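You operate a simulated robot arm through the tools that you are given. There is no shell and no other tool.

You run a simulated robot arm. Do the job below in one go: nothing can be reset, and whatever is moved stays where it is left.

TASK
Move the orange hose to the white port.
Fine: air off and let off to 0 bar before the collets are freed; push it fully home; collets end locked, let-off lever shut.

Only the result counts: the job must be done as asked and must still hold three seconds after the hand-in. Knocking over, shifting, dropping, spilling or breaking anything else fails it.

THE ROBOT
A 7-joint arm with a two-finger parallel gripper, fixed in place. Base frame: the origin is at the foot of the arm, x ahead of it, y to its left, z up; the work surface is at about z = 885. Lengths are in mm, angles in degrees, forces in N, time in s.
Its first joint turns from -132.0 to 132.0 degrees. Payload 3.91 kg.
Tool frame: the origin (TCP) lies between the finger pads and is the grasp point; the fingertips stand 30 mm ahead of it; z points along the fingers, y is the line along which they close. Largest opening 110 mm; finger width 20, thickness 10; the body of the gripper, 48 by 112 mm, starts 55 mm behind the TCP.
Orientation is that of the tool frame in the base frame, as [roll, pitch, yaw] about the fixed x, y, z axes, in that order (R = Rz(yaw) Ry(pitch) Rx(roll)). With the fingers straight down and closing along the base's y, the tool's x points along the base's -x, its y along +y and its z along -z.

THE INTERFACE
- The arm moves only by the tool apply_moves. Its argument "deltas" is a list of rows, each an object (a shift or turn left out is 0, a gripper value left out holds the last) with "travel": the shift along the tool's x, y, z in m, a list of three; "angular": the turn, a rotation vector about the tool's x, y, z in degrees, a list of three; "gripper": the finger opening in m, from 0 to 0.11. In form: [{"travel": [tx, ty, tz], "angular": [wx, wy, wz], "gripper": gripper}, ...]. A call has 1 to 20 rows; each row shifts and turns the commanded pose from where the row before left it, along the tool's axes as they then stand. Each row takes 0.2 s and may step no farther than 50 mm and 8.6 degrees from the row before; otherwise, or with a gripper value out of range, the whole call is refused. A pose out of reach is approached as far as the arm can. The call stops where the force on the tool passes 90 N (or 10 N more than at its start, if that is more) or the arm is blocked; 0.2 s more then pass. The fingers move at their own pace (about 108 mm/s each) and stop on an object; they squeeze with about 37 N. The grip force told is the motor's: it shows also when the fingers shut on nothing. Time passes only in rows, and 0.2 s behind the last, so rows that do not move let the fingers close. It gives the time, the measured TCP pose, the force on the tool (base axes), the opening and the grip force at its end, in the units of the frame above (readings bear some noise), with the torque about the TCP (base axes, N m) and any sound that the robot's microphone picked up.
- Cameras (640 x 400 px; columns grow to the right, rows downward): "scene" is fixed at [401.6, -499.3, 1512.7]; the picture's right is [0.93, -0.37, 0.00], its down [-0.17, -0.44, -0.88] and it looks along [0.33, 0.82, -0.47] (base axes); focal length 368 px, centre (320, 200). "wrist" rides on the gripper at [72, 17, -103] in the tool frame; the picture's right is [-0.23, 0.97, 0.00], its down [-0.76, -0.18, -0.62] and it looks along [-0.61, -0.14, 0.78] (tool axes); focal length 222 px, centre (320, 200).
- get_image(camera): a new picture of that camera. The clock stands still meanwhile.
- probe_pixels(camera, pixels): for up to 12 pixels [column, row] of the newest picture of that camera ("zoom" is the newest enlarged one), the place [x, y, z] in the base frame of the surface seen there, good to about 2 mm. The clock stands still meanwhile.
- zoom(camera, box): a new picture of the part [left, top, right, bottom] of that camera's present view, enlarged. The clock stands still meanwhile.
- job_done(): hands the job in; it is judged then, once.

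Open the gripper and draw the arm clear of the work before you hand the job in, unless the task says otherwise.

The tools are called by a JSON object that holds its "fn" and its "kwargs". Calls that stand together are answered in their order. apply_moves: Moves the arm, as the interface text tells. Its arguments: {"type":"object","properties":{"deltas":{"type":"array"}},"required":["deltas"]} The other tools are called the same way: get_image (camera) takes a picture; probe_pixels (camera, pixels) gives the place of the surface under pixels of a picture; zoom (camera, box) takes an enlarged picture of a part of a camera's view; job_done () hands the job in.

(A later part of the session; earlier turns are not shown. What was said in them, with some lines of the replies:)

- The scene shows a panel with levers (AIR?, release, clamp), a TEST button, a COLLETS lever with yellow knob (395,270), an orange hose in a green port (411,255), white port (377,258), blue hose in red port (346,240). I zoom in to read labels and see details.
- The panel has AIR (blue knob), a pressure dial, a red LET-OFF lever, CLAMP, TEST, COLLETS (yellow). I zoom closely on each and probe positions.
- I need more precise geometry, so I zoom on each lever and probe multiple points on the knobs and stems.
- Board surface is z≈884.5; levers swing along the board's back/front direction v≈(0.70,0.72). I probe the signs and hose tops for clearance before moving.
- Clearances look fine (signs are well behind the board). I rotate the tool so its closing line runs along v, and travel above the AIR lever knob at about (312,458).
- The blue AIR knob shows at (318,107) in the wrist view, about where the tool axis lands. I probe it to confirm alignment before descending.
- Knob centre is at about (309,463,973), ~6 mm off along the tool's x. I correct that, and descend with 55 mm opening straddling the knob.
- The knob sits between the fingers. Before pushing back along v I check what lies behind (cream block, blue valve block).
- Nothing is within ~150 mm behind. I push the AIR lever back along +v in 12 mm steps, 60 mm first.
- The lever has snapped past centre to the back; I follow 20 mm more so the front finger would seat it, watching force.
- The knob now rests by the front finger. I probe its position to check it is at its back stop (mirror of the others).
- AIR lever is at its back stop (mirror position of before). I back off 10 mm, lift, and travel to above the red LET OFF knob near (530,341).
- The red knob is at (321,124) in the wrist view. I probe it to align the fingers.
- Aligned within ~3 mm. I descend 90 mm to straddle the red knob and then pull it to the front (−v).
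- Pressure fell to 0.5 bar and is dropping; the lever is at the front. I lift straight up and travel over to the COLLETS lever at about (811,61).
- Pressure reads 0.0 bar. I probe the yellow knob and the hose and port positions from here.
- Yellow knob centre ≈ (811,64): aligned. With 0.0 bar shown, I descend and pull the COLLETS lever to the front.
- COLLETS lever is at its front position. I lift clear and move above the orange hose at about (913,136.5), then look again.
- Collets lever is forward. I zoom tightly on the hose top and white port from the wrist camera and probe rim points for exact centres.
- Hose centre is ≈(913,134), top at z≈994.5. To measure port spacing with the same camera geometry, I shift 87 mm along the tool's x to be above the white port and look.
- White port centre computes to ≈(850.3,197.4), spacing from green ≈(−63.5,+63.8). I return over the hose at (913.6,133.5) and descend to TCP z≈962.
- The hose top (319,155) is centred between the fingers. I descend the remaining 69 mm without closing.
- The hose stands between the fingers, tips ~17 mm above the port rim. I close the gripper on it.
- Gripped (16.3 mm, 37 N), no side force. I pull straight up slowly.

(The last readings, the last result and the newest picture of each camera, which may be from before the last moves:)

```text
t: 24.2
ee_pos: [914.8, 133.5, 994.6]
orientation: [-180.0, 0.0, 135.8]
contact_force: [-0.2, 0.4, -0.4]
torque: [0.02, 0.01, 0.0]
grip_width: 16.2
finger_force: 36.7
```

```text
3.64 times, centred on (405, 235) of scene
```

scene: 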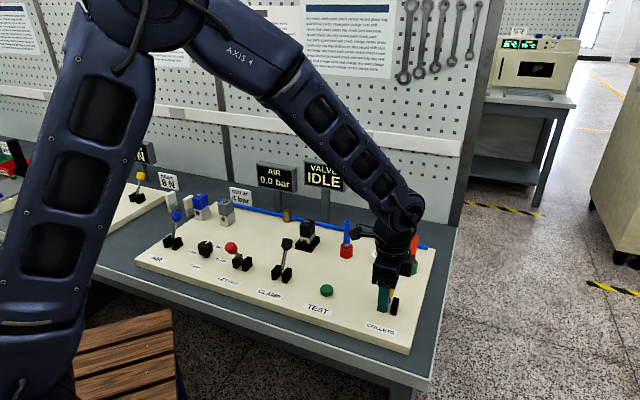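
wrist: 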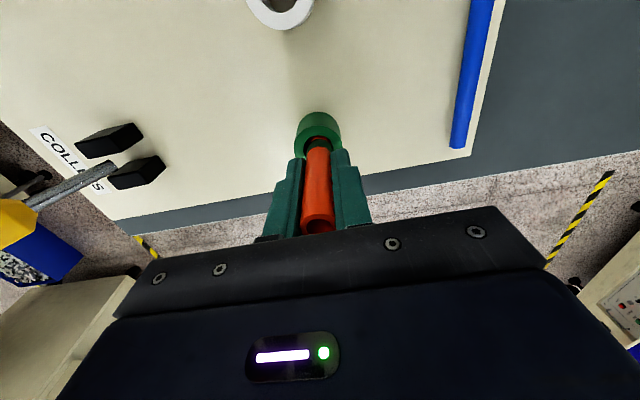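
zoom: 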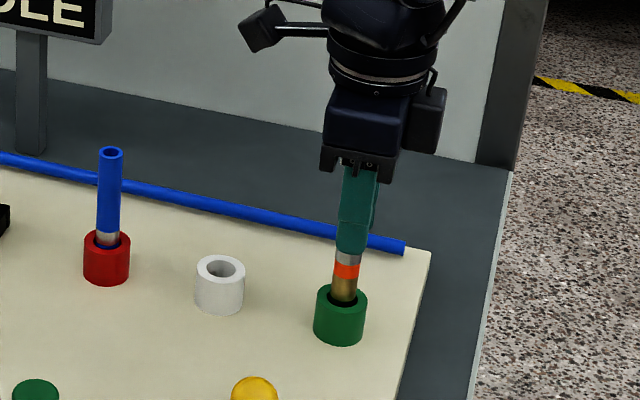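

The hose is coming out (band, orange ring, brass tip visible). I continue lifting 40 mm.

{"fn": "apply_moves", "kwargs": {"deltas": [{"travel": [0, 0, -0.01]}, {"travel": [0, 0, -0.015]}, {"travel": [0, 0, -0.015]}, {}]}}

{"fn": "zoom", "kwargs": {"camera": "scene", "box": [360, 180, 450, 290]}}

{"fn": "get_image", "kwargs": {"camera": "wrist"}}

```text
t: 25.2
ee_pos: [915.2, 133.9, 1035.1]
orientation: [180.0, 0.0, 135.9]
contact_force: [0.0, 0.3, -0.1]
torque: [-0.03, -0.03, -0.02]
grip_width: 16.3
finger_force: 37.1
```

```text
3.64 times, centred on (405, 235) of scene
```

zoom: 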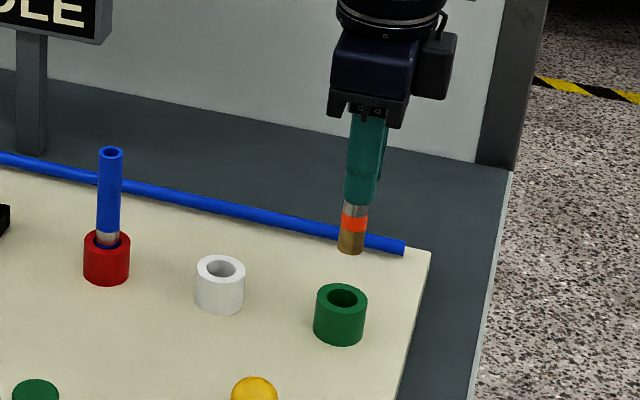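

```text
taken
```

wrist: 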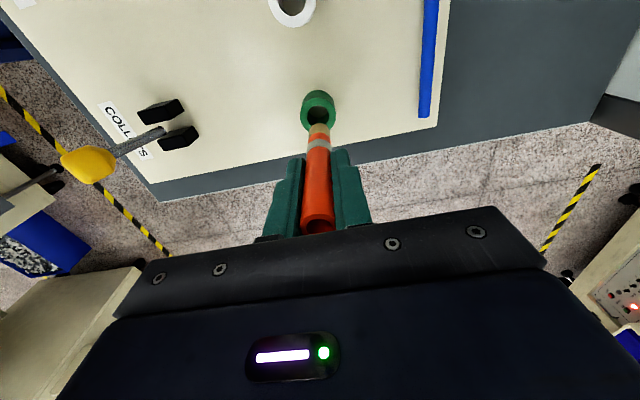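

The hose is out and vertical, its tip about z≈959. I move 90 mm along tool x (+1.2 mm y) to above the white port, then check alignment in both views.

{"fn": "apply_moves", "kwargs": {"deltas": [{"travel": [0.03, 0.0004, 0]}, {"travel": [0.03, 0.0004, 0]}, {"travel": [0.0299, 0.0004, 0]}, {}, {}]}}

{"fn": "zoom", "kwargs": {"camera": "scene", "box": [345, 200, 409, 280]}}

{"fn": "zoom", "kwargs": {"camera": "wrist", "box": [280, 80, 360, 240]}}

```text
t: 26.4
ee_pos: [849.5, 196.8, 1034.8]
orientation: [-180.0, 0.0, 135.8]
contact_force: [0.3, -0.7, 0.0]
torque: [-0.01, 0.0, 0.03]
grip_width: 15.9
finger_force: 37.3
```

```text
5.00 times, centred on (377, 240) of scene
```

zoom: 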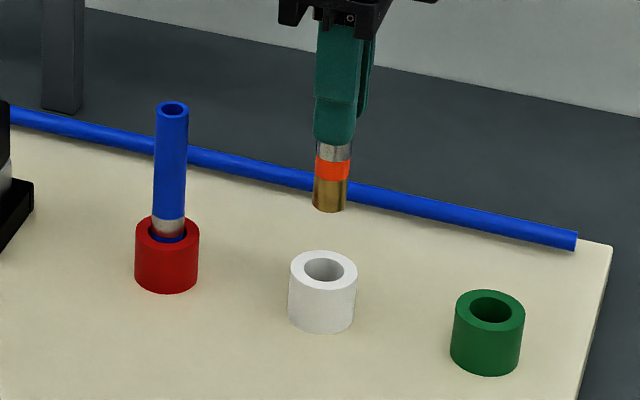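

```text
2.50 times, centred on (320, 160) of wrist
```

zoom: 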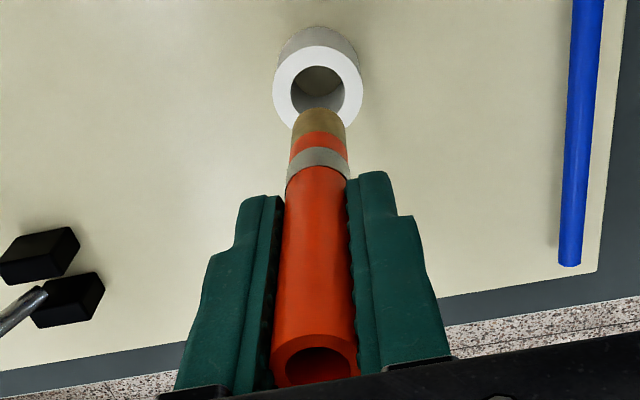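

Alignment looks good: tip at (378.9,240.6) vs rim (377.8,253.8) in scene matches the vertical projection, and the wrist view shows tip centred on the bore. I descend 38 mm to just above the rim and recheck.

{"fn": "apply_moves", "kwargs": {"deltas": [{"travel": [0, 0, 0.015]}, {"travel": [0, 0, 0.013]}, {"travel": [0, 0, 0.01]}, {}, {}]}}

{"fn": "zoom", "kwargs": {"camera": "scene", "box": [353, 225, 401, 265]}}

{"fn": "zoom", "kwargs": {"camera": "wrist", "box": [280, 80, 360, 180]}}

```text
t: 27.6
ee_pos: [850.4, 196.7, 996.2]
orientation: [-180.0, 0.1, 135.8]
contact_force: [0.6, -0.7, 0.3]
torque: [0.01, -0.01, -0.01]
grip_width: 16.4
finger_force: 36.8
```

```text
10.00 times, centred on (377, 245) of scene
```

zoom: 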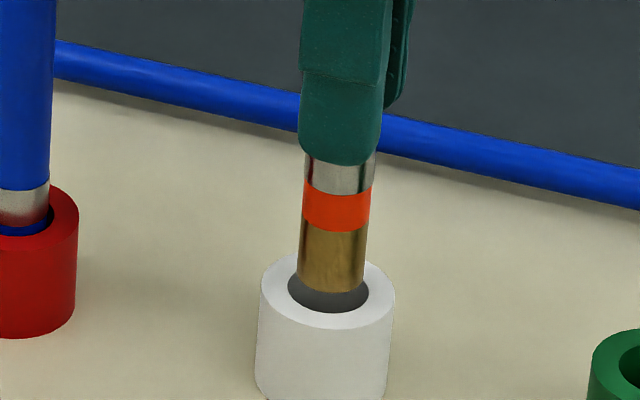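

```text
4.00 times, centred on (320, 130) of wrist
```

zoom: 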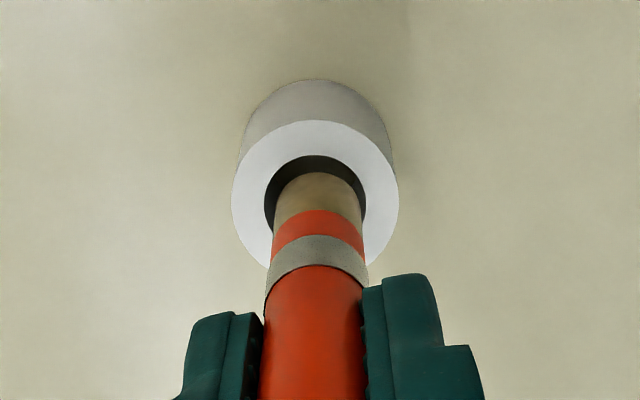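

The bore appears ~0.7 mm to the −y tool side of the tip axis, so I nudge −0.6 mm and descend gently into the bore, watching force.

{"fn": "apply_moves", "kwargs": {"deltas": [{"travel": [0, -0.0006, 0]}, {"travel": [0, 0, 0.004]}, {"travel": [0, 0, 0.004]}, {"travel": [0, 0, 0.004]}, {"travel": [0, 0, 0.004]}, {}]}}

{"fn": "zoom", "kwargs": {"camera": "scene", "box": [353, 225, 401, 265]}}

{"fn": "zoom", "kwargs": {"camera": "wrist", "box": [280, 80, 360, 180]}}

```text
t: 29.0
ee_pos: [849.0, 196.3, 980.3]
orientation: [180.0, 0.0, 135.9]
contact_force: [-0.1, -0.1, -0.7]
torque: [0.0, -0.02, 0.01]
grip_width: 16.3
finger_force: 36.8
```

```text
10.00 times, centred on (377, 245) of scene
```

zoom: 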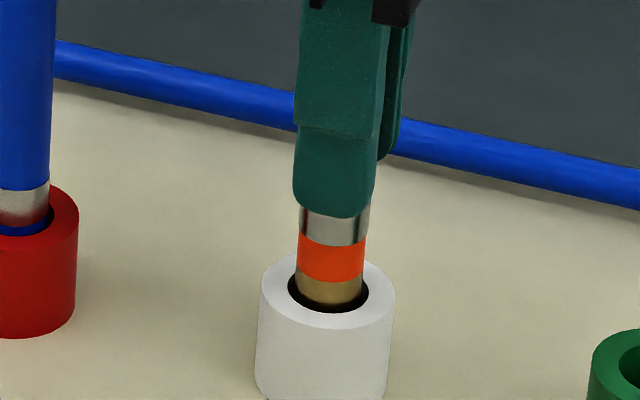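

```text
4.00 times, centred on (320, 130) of wrist
```

zoom: 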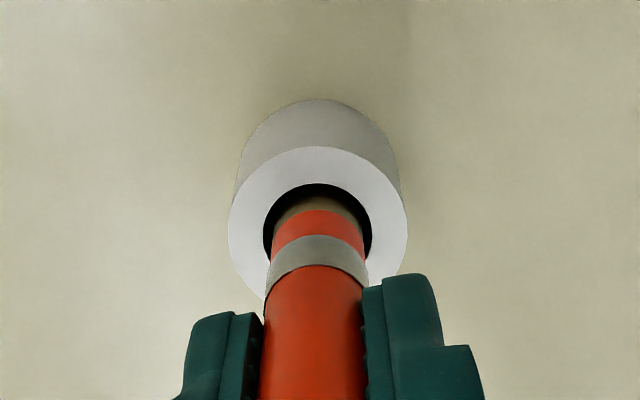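

The tip is inside the bore, centred, with no force. I push further in 3 mm steps (18 mm left to the level it had in the green port).

{"fn": "apply_moves", "kwargs": {"deltas": [{"travel": [0, 0, 0.003]}, {"travel": [0, 0, 0.003]}, {"travel": [0, 0, 0.003]}, {"travel": [0, 0, 0.003]}, {"travel": [0, 0, 0.003]}, {}]}}

{"fn": "zoom", "kwargs": {"camera": "scene", "box": [353, 225, 401, 265]}}

```text
t: 30.4
ee_pos: [849.8, 197.5, 965.8]
orientation: [-179.9, 0.0, 135.8]
contact_force: [-0.4, -0.2, -0.3]
torque: [-0.03, 0.0, 0.01]
grip_width: 16.4
finger_force: 36.8
```

```text
10.00 times, centred on (377, 245) of scene
```

zoom: 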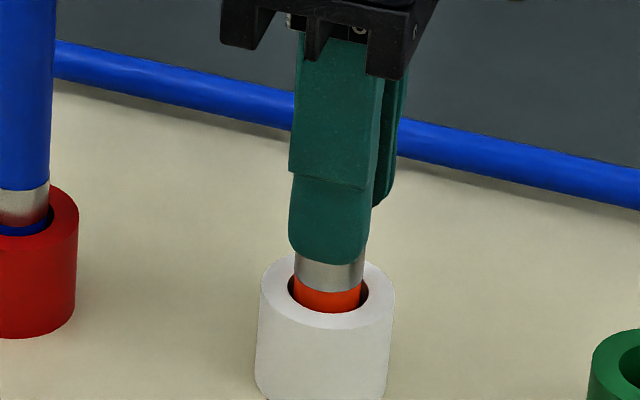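

About 3–4 mm remain to the level of the blue hose's band. I press on in 1.5 mm steps, looking for a stop in force or a sound.

{"fn": "apply_moves", "kwargs": {"deltas": [{"travel": [0, 0, 0.0015]}, {"travel": [0, 0, 0.0015]}, {"travel": [0, 0, 0.001]}, {}]}}

{"fn": "zoom", "kwargs": {"camera": "scene", "box": [353, 225, 401, 265]}}

```text
t: 31.4
ee_pos: [849.8, 197.2, 963.0]
orientation: [-180.0, 0.0, 135.8]
contact_force: [-0.4, -0.1, 3.7]
torque: [-0.01, 0.06, 0.0]
grip_width: 16.1
finger_force: 37.3
```

```text
10.00 times, centred on (377, 245) of scene
```

zoom: 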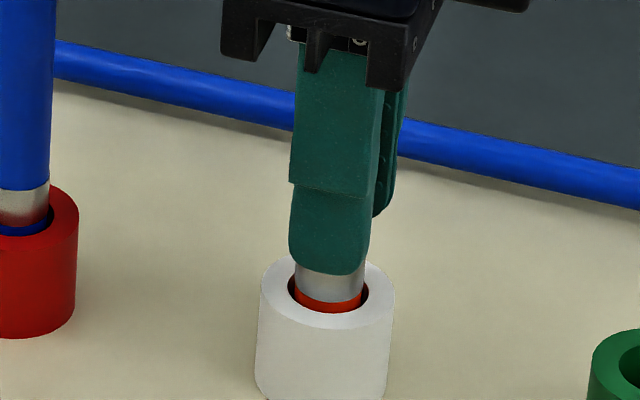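

Contact begins (3.7 N upward). I push further in 1 mm steps to seat it fully.

{"fn": "apply_moves", "kwargs": {"deltas": [{"travel": [0, 0, 0.001]}, {"travel": [0, 0, 0.001]}, {"travel": [0, 0, 0.001]}, {}]}}

{"fn": "zoom", "kwargs": {"camera": "scene", "box": [353, 225, 401, 265]}}

```text
t: 32.4
ee_pos: [849.8, 197.0, 959.5]
orientation: [179.9, 0.1, 135.7]
contact_force: [2.6, 0.9, 26.2]
torque: [0.09, -0.18, -0.03]
grip_width: 16.3
finger_force: 37.2
```

```text
10.00 times, centred on (377, 245) of scene
```

zoom: 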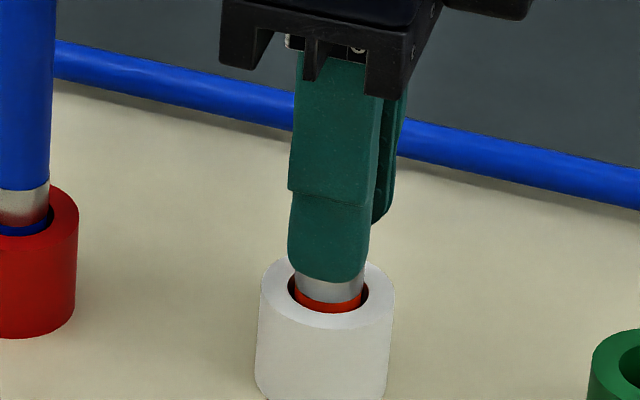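

Force is 26 N and the band is no longer moving relative to the port. I compare with the blue hose's seating in one zoomed picture and push slightly more.

{"fn": "apply_moves", "kwargs": {"deltas": [{"travel": [0, 0, 0.001]}, {"travel": [0, 0, 0.001]}, {}]}}

{"fn": "zoom", "kwargs": {"camera": "scene", "box": [330, 225, 394, 265]}}

```text
t: 33.2
ee_pos: [849.1, 196.9, 956.7]
orientation: [179.9, 0.0, 135.8]
contact_force: [2.1, 3.0, 26.1]
torque: [0.18, -0.1, -0.01]
grip_width: 16.2
finger_force: 37.6
```

```text
10.00 times, centred on (362, 245) of scene
```

zoom: 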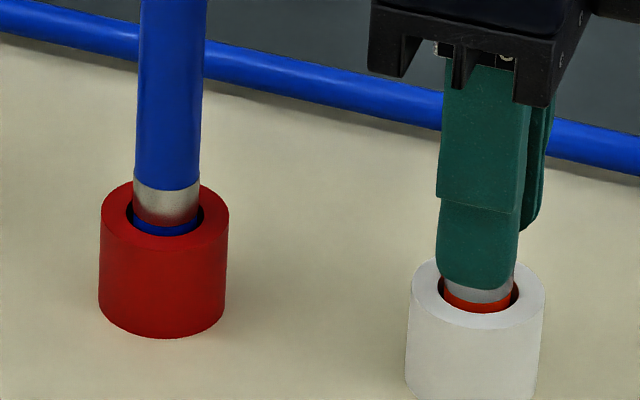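

The pads now slip on the hose at ~26 N while the band stays put, so the hose has bottomed, as deep as the blue one. I open the gripper in place.

{"fn": "apply_moves", "kwargs": {"deltas": [{"gripper": 0.03}, {"gripper": 0.05}, {}]}}

{"fn": "zoom", "kwargs": {"camera": "scene", "box": [330, 225, 394, 265]}}

{"fn": "get_image", "kwargs": {"camera": "wrist"}}

```text
t: 34.0
ee_pos: [850.0, 197.3, 956.3]
orientation: [180.0, -0.1, 135.8]
contact_force: [-0.1, 0.3, -0.6]
torque: [0.02, -0.02, 0.02]
grip_width: 50.1
finger_force: 0.1
```

```text
10.00 times, centred on (362, 245) of scene
```

zoom: 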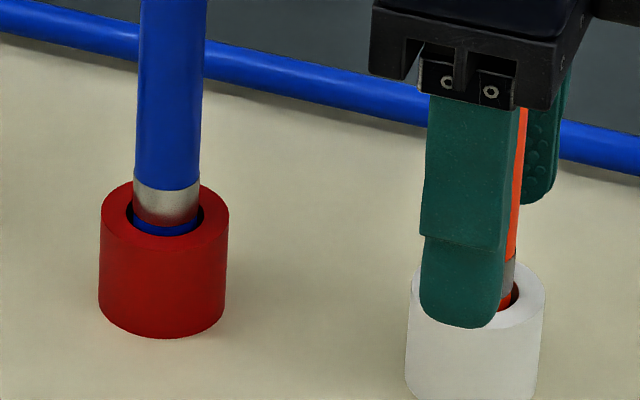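

```text
taken
```

wrist: 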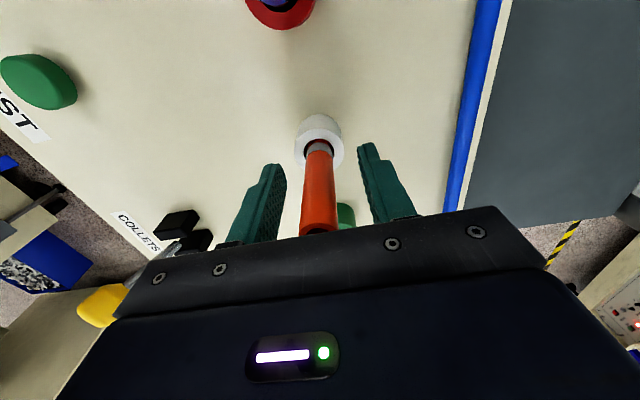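

The hose stands upright in the white port and the fingers are clear of it. I lift straight up 145 mm and inspect.

{"fn": "apply_moves", "kwargs": {"deltas": [{"travel": [0, 0, -0.03]}, {"travel": [0, 0, -0.04]}, {"travel": [0, 0, -0.04]}, {"travel": [0, 0, -0.035]}, {}]}}

{"fn": "zoom", "kwargs": {"camera": "scene", "box": [330, 210, 394, 270]}}

{"fn": "zoom", "kwargs": {"camera": "wrist", "box": [286, 80, 350, 140]}}

{"fn": "probe_pixels", "kwargs": {"camera": "zoom", "pixels": [[270, 294], [315, 342], [280, 320], [315, 245], [370, 320], [240, 150], [385, 165]]}}

```text
t: 35.2
ee_pos: [848.7, 197.5, 1100.2]
orientation: [179.9, 0.0, 135.8]
contact_force: [0.9, -0.4, -0.1]
torque: [-0.01, 0.02, 0.0]
grip_width: 50.1
finger_force: 0.0
```

```text
6.67 times, centred on (362, 240) of scene
```

zoom: 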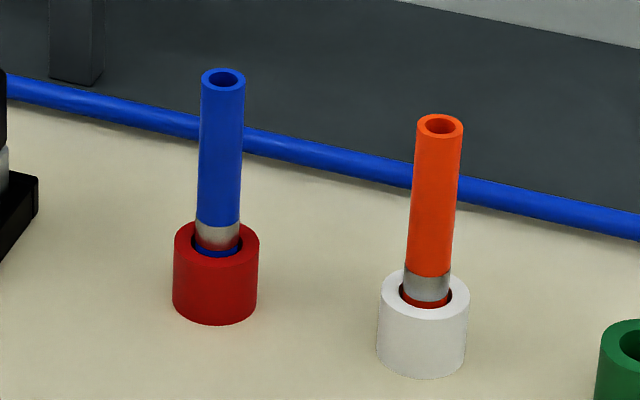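

```text
6.67 times, centred on (318, 110) of wrist
```

zoom: 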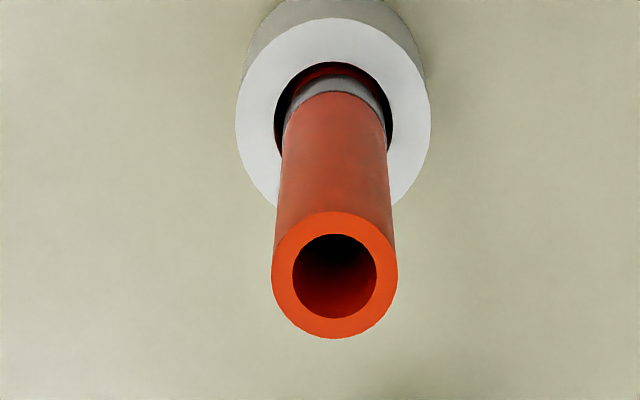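

```text
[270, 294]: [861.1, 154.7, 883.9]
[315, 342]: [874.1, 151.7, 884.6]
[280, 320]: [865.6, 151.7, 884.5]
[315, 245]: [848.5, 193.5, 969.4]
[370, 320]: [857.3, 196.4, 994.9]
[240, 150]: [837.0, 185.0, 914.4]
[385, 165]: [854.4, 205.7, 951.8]
```

Hose top reads 994.9, same as it was in the green port. I probe a few more rim points to be sure about depth relative to the blue hose.

{"fn": "probe_pixels", "kwargs": {"camera": "zoom", "pixels": [[283, 285], [300, 315], [335, 329], [375, 310], [387, 275], [335, 222], [300, 235], [370, 235]]}}

{"fn": "zoom", "kwargs": {"camera": "scene", "box": [336, 215, 400, 245]}}

{"fn": "probe_pixels", "kwargs": {"camera": "zoom", "pixels": [[86, 130], [117, 130], [100, 138], [395, 200], [425, 200], [410, 210]]}}

```text
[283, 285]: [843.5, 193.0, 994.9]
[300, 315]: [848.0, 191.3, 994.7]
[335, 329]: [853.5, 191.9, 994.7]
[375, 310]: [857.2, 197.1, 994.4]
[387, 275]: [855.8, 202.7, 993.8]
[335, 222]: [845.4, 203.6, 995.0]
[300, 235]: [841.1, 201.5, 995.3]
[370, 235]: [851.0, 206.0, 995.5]
```

```text
10.00 times, centred on (368, 230) of scene
```

zoom: 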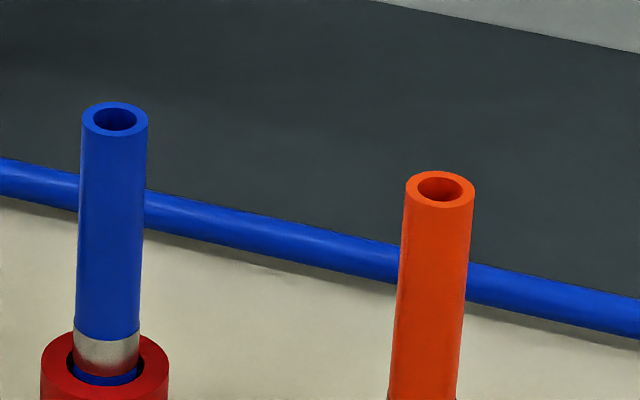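

```text
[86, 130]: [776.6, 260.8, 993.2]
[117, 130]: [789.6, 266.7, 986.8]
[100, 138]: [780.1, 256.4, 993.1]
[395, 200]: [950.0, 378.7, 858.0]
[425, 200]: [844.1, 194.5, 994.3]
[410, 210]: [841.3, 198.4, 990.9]
```

Depth matches the original seating within a millimetre. For assurance I close the fingers and press gently on the hose's top end, first descending to ~5 mm above it.

{"fn": "apply_moves", "kwargs": {"deltas": [{"gripper": 0.0}, {}, {}, {"travel": [0, 0.0005, 0.03]}, {"travel": [0, 0, 0.025]}, {"travel": [0, 0, 0.014]}, {}]}}

{"fn": "zoom", "kwargs": {"camera": "wrist", "box": [260, 80, 380, 220]}}

{"fn": "zoom", "kwargs": {"camera": "scene", "box": [345, 200, 409, 270]}}

```text
t: 36.8
ee_pos: [850.7, 197.6, 1031.4]
orientation: [-180.0, 0.0, 135.8]
contact_force: [0.3, -0.7, -0.7]
torque: [-0.04, 0.0, -0.03]
grip_width: 0.1
finger_force: 37.1
```

```text
2.86 times, centred on (320, 150) of wrist
```

zoom: 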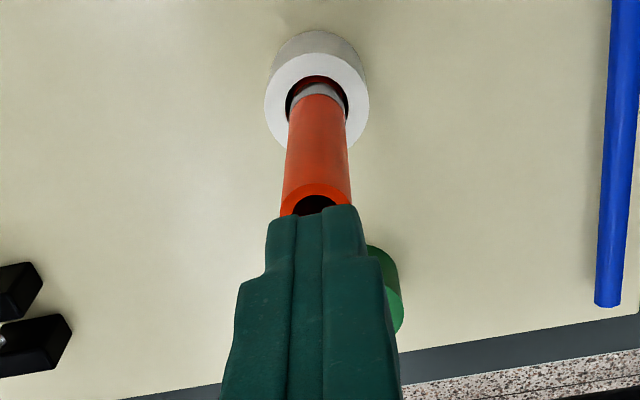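

```text
5.71 times, centred on (377, 235) of scene
```

zoom: 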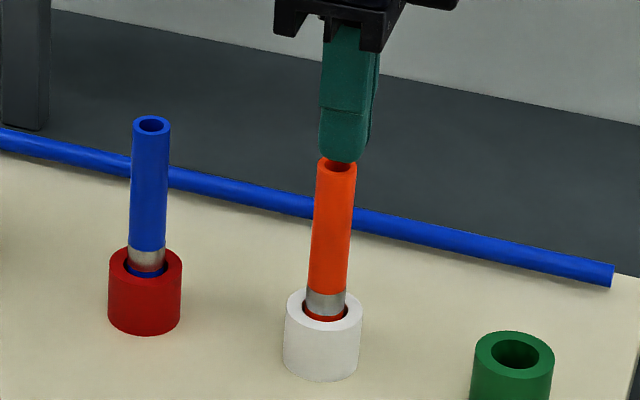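

The tips are slightly off the hose centre (≈2 mm in tool y, ≈3–4 mm along u). I shift by +3 mm x, −1.5 mm y and then press down gently in 1.5 mm steps.

{"fn": "apply_moves", "kwargs": {"deltas": [{"travel": [0.003, -0.0015, 0]}, {"travel": [0, 0, 0.002]}, {"travel": [0, 0, 0.0015]}, {"travel": [0, 0, 0.0015]}, {}]}}

{"fn": "zoom", "kwargs": {"camera": "scene", "box": [345, 200, 409, 270]}}

```text
t: 38.0
ee_pos: [846.0, 197.1, 1027.7]
orientation: [179.9, -0.1, 135.9]
contact_force: [0.0, 0.3, -0.2]
torque: [0.01, 0.04, 0.03]
grip_width: 0.0
finger_force: 37.2
```

```text
5.71 times, centred on (377, 235) of scene
```

zoom: 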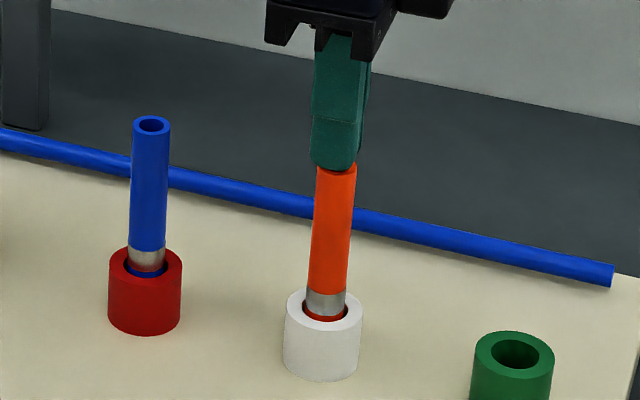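

The tips are centred over the hose, just above it. I press down in 1 mm steps.

{"fn": "apply_moves", "kwargs": {"deltas": [{"travel": [0, 0, 0.001]}, {"travel": [0, 0, 0.001]}, {"travel": [0, 0, 0.001]}, {"travel": [0, 0, 0.001]}, {}]}}

{"fn": "zoom", "kwargs": {"camera": "scene", "box": [345, 200, 409, 270]}}

```text
t: 39.2
ee_pos: [847.3, 197.8, 1024.7]
orientation: [179.8, 0.1, 135.8]
contact_force: [-0.1, 0.0, 8.8]
torque: [-0.01, -0.02, 0.0]
grip_width: 0.0
finger_force: 37.4
```

```text
5.71 times, centred on (377, 235) of scene
```

zoom: 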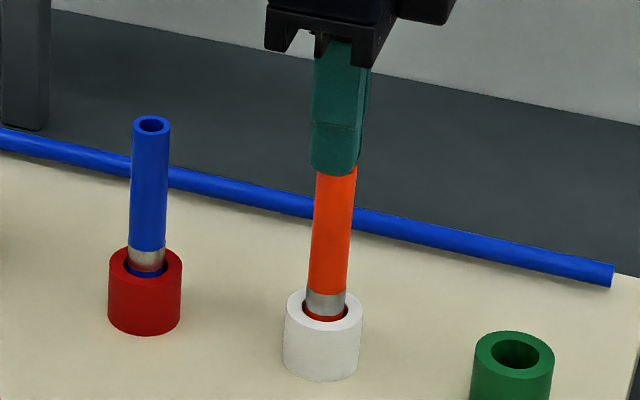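

Contact at tip z≈994.7 with 8.8 N, centred (no torque). I press 2–3 mm more commanded to verify it is against a hard stop.

{"fn": "apply_moves", "kwargs": {"deltas": [{"travel": [0, 0, 0.001]}, {"travel": [0, 0, 0.001]}, {"travel": [0, 0, 0.001]}, {}]}}

{"fn": "zoom", "kwargs": {"camera": "scene", "box": [345, 200, 409, 270]}}

```text
t: 40.2
ee_pos: [847.5, 197.6, 1023.5]
orientation: [179.8, 0.2, 135.8]
contact_force: [-1.6, -0.6, 51.5]
torque: [0.0, 0.0, 0.0]
grip_width: 0.2
finger_force: 36.5
```

```text
5.71 times, centred on (377, 235) of scene
```

zoom: 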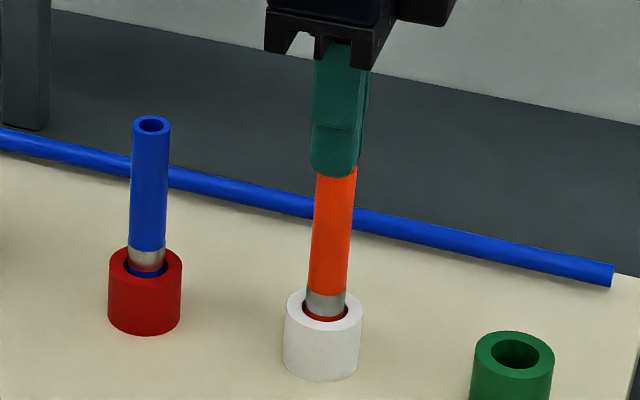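

51.5 N with no further travel: the hose is fully home. I lift off, open to 55 mm and travel above the COLLETS knob at about (759,12).

{"fn": "apply_moves", "kwargs": {"deltas": [{"travel": [0, 0, -0.02]}, {"travel": [0, 0, -0.03]}, {"travel": [0, 0, -0.03], "gripper": 0.055}, {"travel": [-0.0132, -0.039, 0]}, {"travel": [-0.0132, -0.039, 0]}, {"travel": [-0.0132, -0.039, 0]}, {"travel": [-0.0132, -0.039, 0]}, {"travel": [-0.0132, -0.039, 0]}, {"travel": [0, 0, 0.035]}, {}]}}

{"fn": "get_image", "kwargs": {"camera": "wrist"}}

{"fn": "probe_pixels", "kwargs": {"camera": "wrist", "pixels": [[320, 125], [310, 125], [332, 125], [320, 112], [320, 136]]}}

{"fn": "zoom", "kwargs": {"camera": "scene", "box": [230, 150, 430, 330]}}

```text
t: 42.4
ee_pos: [756.2, 11.1, 1065.0]
orientation: [180.0, -0.1, 135.8]
contact_force: [-0.5, -0.7, 0.1]
torque: [0.0, -0.01, -0.02]
grip_width: 54.8
finger_force: 0.1
```

```text
taken
```

wrist: 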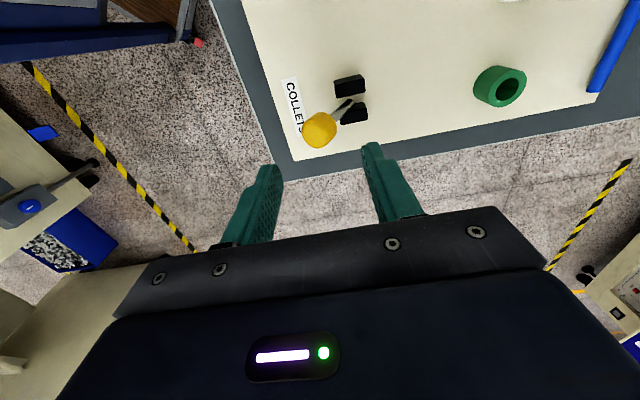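

```text
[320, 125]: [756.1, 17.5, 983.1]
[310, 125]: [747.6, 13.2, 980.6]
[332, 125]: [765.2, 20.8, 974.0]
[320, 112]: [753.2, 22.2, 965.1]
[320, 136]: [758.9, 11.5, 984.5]
```

```text
2.22 times, centred on (330, 240) of scene
```

zoom: 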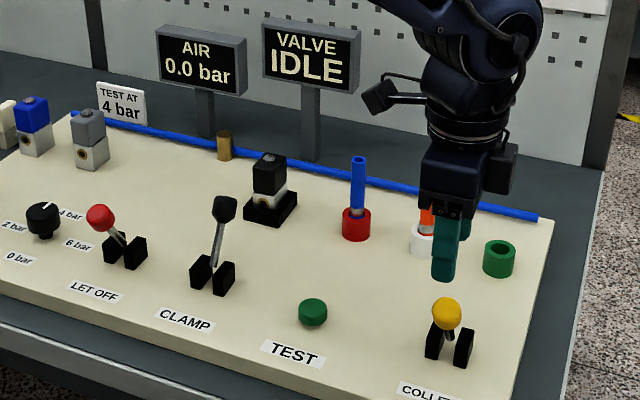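

Knob centre ≈(758,13): aligned. I descend and push the COLLETS lever back (+v) to lock.

{"fn": "apply_moves", "kwargs": {"deltas": [{"travel": [0, 0.002, 0.044]}, {"travel": [0, 0, 0.044]}, {}, {"travel": [0, 0.012, 0]}, {"travel": [0, 0.012, 0]}, {"travel": [0, 0.012, 0]}, {"travel": [0, 0.012, 0]}, {"travel": [0, 0.012, 0]}, {"travel": [0, 0.01, 0]}, {"travel": [0, 0.008, 0]}, {}]}}

{"fn": "get_image", "kwargs": {"camera": "wrist"}}

{"fn": "probe_pixels", "kwargs": {"camera": "wrist", "pixels": [[305, 183], [305, 170], [322, 183], [305, 200]]}}

{"fn": "zoom", "kwargs": {"camera": "scene", "box": [330, 180, 450, 320]}}

```text
t: 44.8
ee_pos: [814.1, 68.6, 978.9]
orientation: [-180.0, 0.0, 135.8]
contact_force: [-0.5, -0.7, -0.2]
torque: [-0.02, 0.03, -0.06]
grip_width: 54.8
finger_force: 0.0
```

```text
taken
```

wrist: 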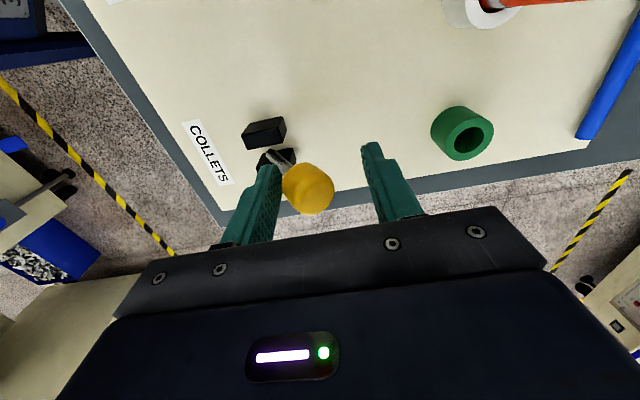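

```text
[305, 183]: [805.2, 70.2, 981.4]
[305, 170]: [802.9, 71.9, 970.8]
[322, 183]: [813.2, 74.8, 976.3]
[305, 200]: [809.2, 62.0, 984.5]
```

```text
2.86 times, centred on (390, 250) of scene
```

zoom: 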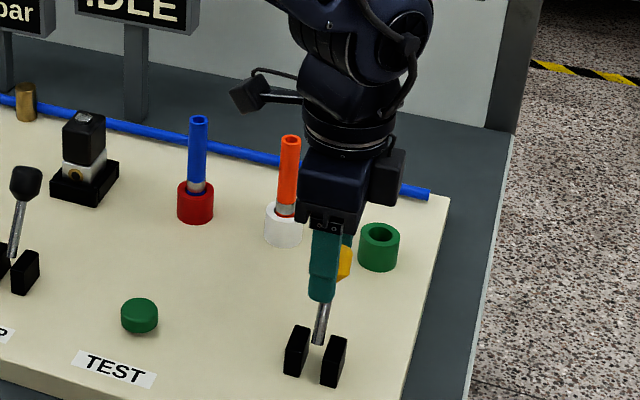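

COLLETS lever is back at its locked stop (knob ≈(809,67)). I back off, lift, and travel to the LET OFF knob in front at ≈(477,290).

{"fn": "apply_moves", "kwargs": {"deltas": [{"travel": [0, -0.008, 0]}, {"travel": [0, 0, -0.045]}, {"travel": [0, 0, -0.045]}, {"travel": [0.0397, -0.0068, 0]}, {"travel": [0.0397, -0.0068, 0]}, {"travel": [0.0397, -0.0068, 0]}, {"travel": [0.0397, -0.0068, 0]}, {"travel": [0.0397, -0.0068, 0]}, {"travel": [0.0397, -0.0068, 0]}, {"travel": [0.0397, -0.0068, 0]}, {"travel": [0.0397, -0.0068, 0]}, {"travel": [0.0397, -0.0068, 0]}, {"travel": [0.0397, -0.0068, 0]}, {}]}}

{"fn": "get_image", "kwargs": {"camera": "wrist"}}

{"fn": "probe_pixels", "kwargs": {"camera": "wrist", "pixels": [[320, 125], [310, 125], [332, 125], [320, 112], [320, 136]]}}

{"fn": "zoom", "kwargs": {"camera": "scene", "box": [220, 150, 440, 330]}}

```text
t: 47.8
ee_pos: [477.3, 292.2, 1068.5]
orientation: [179.9, 0.1, 135.8]
contact_force: [0.1, -0.2, -0.7]
torque: [-0.02, -0.01, 0.0]
grip_width: 55.1
finger_force: 0.0
```

```text
taken
```

wrist: 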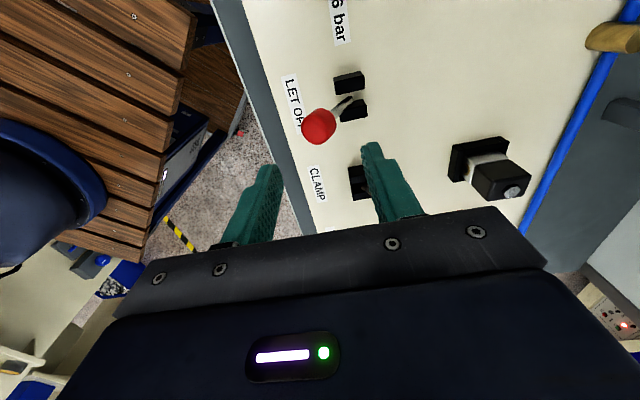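

```text
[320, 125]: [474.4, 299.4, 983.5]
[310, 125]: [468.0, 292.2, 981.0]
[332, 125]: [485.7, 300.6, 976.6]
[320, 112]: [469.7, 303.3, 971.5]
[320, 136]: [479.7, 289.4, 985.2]
```

```text
2.22 times, centred on (330, 240) of scene
```

zoom: 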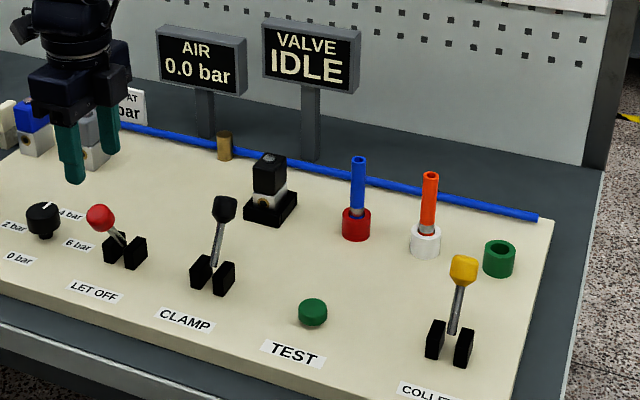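

Collets lever stands back, locked; hose upright in white. The red knob centre ≈(477,294) is under the tool; I descend and push the LET OFF lever back to shut.

{"fn": "apply_moves", "kwargs": {"deltas": [{"travel": [0, 0.001, 0.045]}, {"travel": [0, 0, 0.045]}, {}, {"travel": [0, 0.012, 0]}, {"travel": [0, 0.012, 0]}, {"travel": [0, 0.012, 0]}, {"travel": [0, 0.012, 0]}, {"travel": [0, 0.012, 0]}, {"travel": [0, 0.01, 0]}, {"travel": [0, 0.008, 0]}, {}]}}

{"fn": "get_image", "kwargs": {"camera": "wrist"}}

{"fn": "probe_pixels", "kwargs": {"camera": "wrist", "pixels": [[305, 183], [305, 170], [322, 183], [305, 200]]}}

{"fn": "zoom", "kwargs": {"camera": "scene", "box": [130, 140, 390, 300]}}

```text
t: 50.2
ee_pos: [532.7, 348.8, 977.7]
orientation: [179.9, 0.0, 135.8]
contact_force: [0.1, -0.1, -0.4]
torque: [-0.01, 0.04, -0.01]
grip_width: 55.3
finger_force: 0.1
```

```text
taken
```

wrist: 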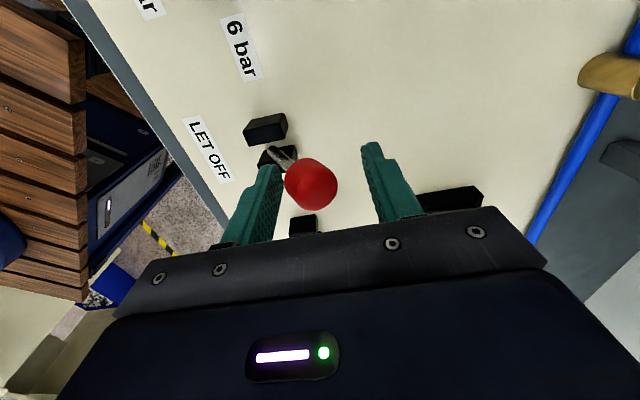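

```text
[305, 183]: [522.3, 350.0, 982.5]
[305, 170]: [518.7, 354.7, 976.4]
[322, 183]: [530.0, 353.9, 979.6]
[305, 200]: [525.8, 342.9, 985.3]
```

```text
2.46 times, centred on (260, 220) of scene
```

zoom: 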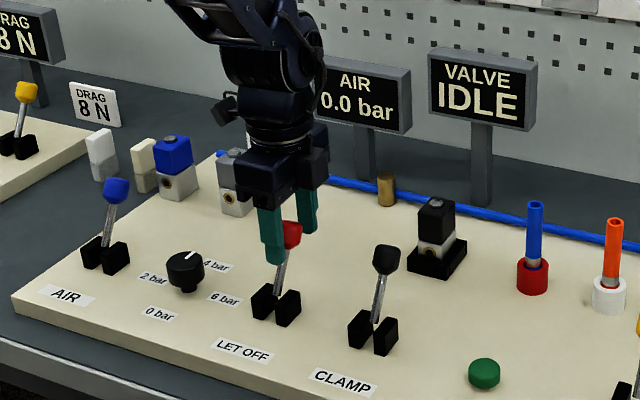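

LET OFF lever is at its back (shut) stop. I back off, lift well clear and open, then inspect the whole scene.

{"fn": "apply_moves", "kwargs": {"deltas": [{"travel": [0, -0.008, 0]}, {"travel": [0, 0, -0.045]}, {"travel": [0, 0, -0.045]}, {"travel": [0, 0, -0.045]}, {"travel": [0, 0, -0.045]}, {"travel": [0, 0, -0.045], "gripper": 0.11}, {"travel": [0, 0, -0.045]}, {}, {}]}}

{"fn": "get_image", "kwargs": {"camera": "scene"}}

{"fn": "zoom", "kwargs": {"camera": "scene", "box": [120, 150, 300, 290]}}

{"fn": "zoom", "kwargs": {"camera": "scene", "box": [270, 150, 450, 330]}}

```text
t: 52.2
ee_pos: [526.2, 343.4, 1246.5]
orientation: [180.0, 0.0, 135.8]
contact_force: [0.1, 0.1, -0.8]
torque: [-0.03, -0.02, 0.02]
grip_width: 110.0
finger_force: 0.0
```

```text
taken
```

scene: 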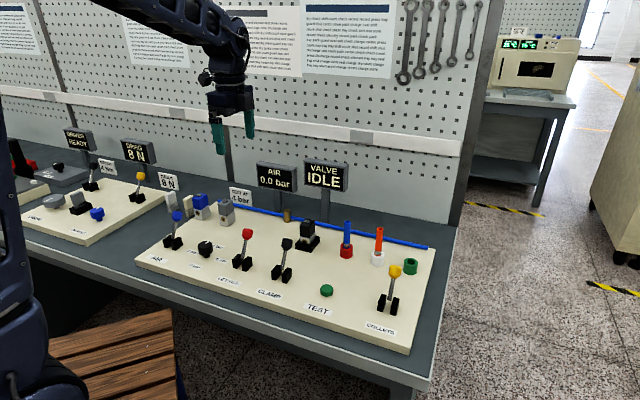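

```text
2.86 times, centred on (210, 220) of scene
```

zoom: 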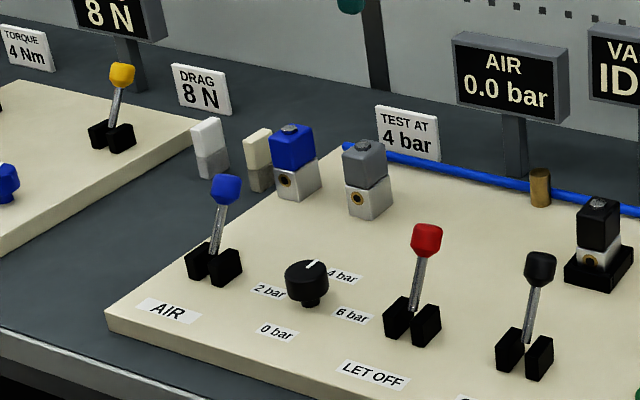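

```text
2.22 times, centred on (360, 240) of scene
```

zoom: 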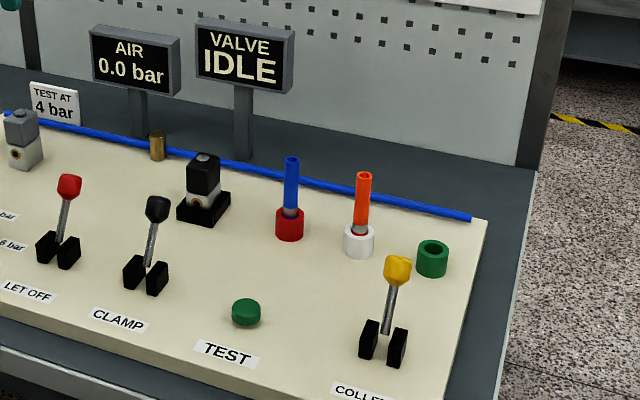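

The final view shows AIR at 0.0 bar and staying there. The orange hose is seated in the white port, the COLLETS and LET OFF levers are back at their starting stops, and nothing else has moved. The arm is clear and the gripper is open, so I hand in.

{"fn": "job_done", "kwargs": {}}

```text
The job is handed in.
```

The orange hose is now in the white port, pushed fully home, and the job is handed in. I haven't seen the judging result.

- **Pressure first:** I shut the AIR lever and opened LET OFF. The display read 0.0 bar before I freed the collets.
- **Seating:** After placing the hose, I pressed on its top end with about 50 N and it moved no further. It stands at the same height it did in the green port.
- **Final levers:** COLLETS is locked and LET OFF is shut, both back where they started. AIR is still off, as you didn't ask for it back on, and the display stays at 0.0 bar.
- **Everything else:** The closing pictures show nothing else shifted. The gripper is open and the arm is clear of the panel.
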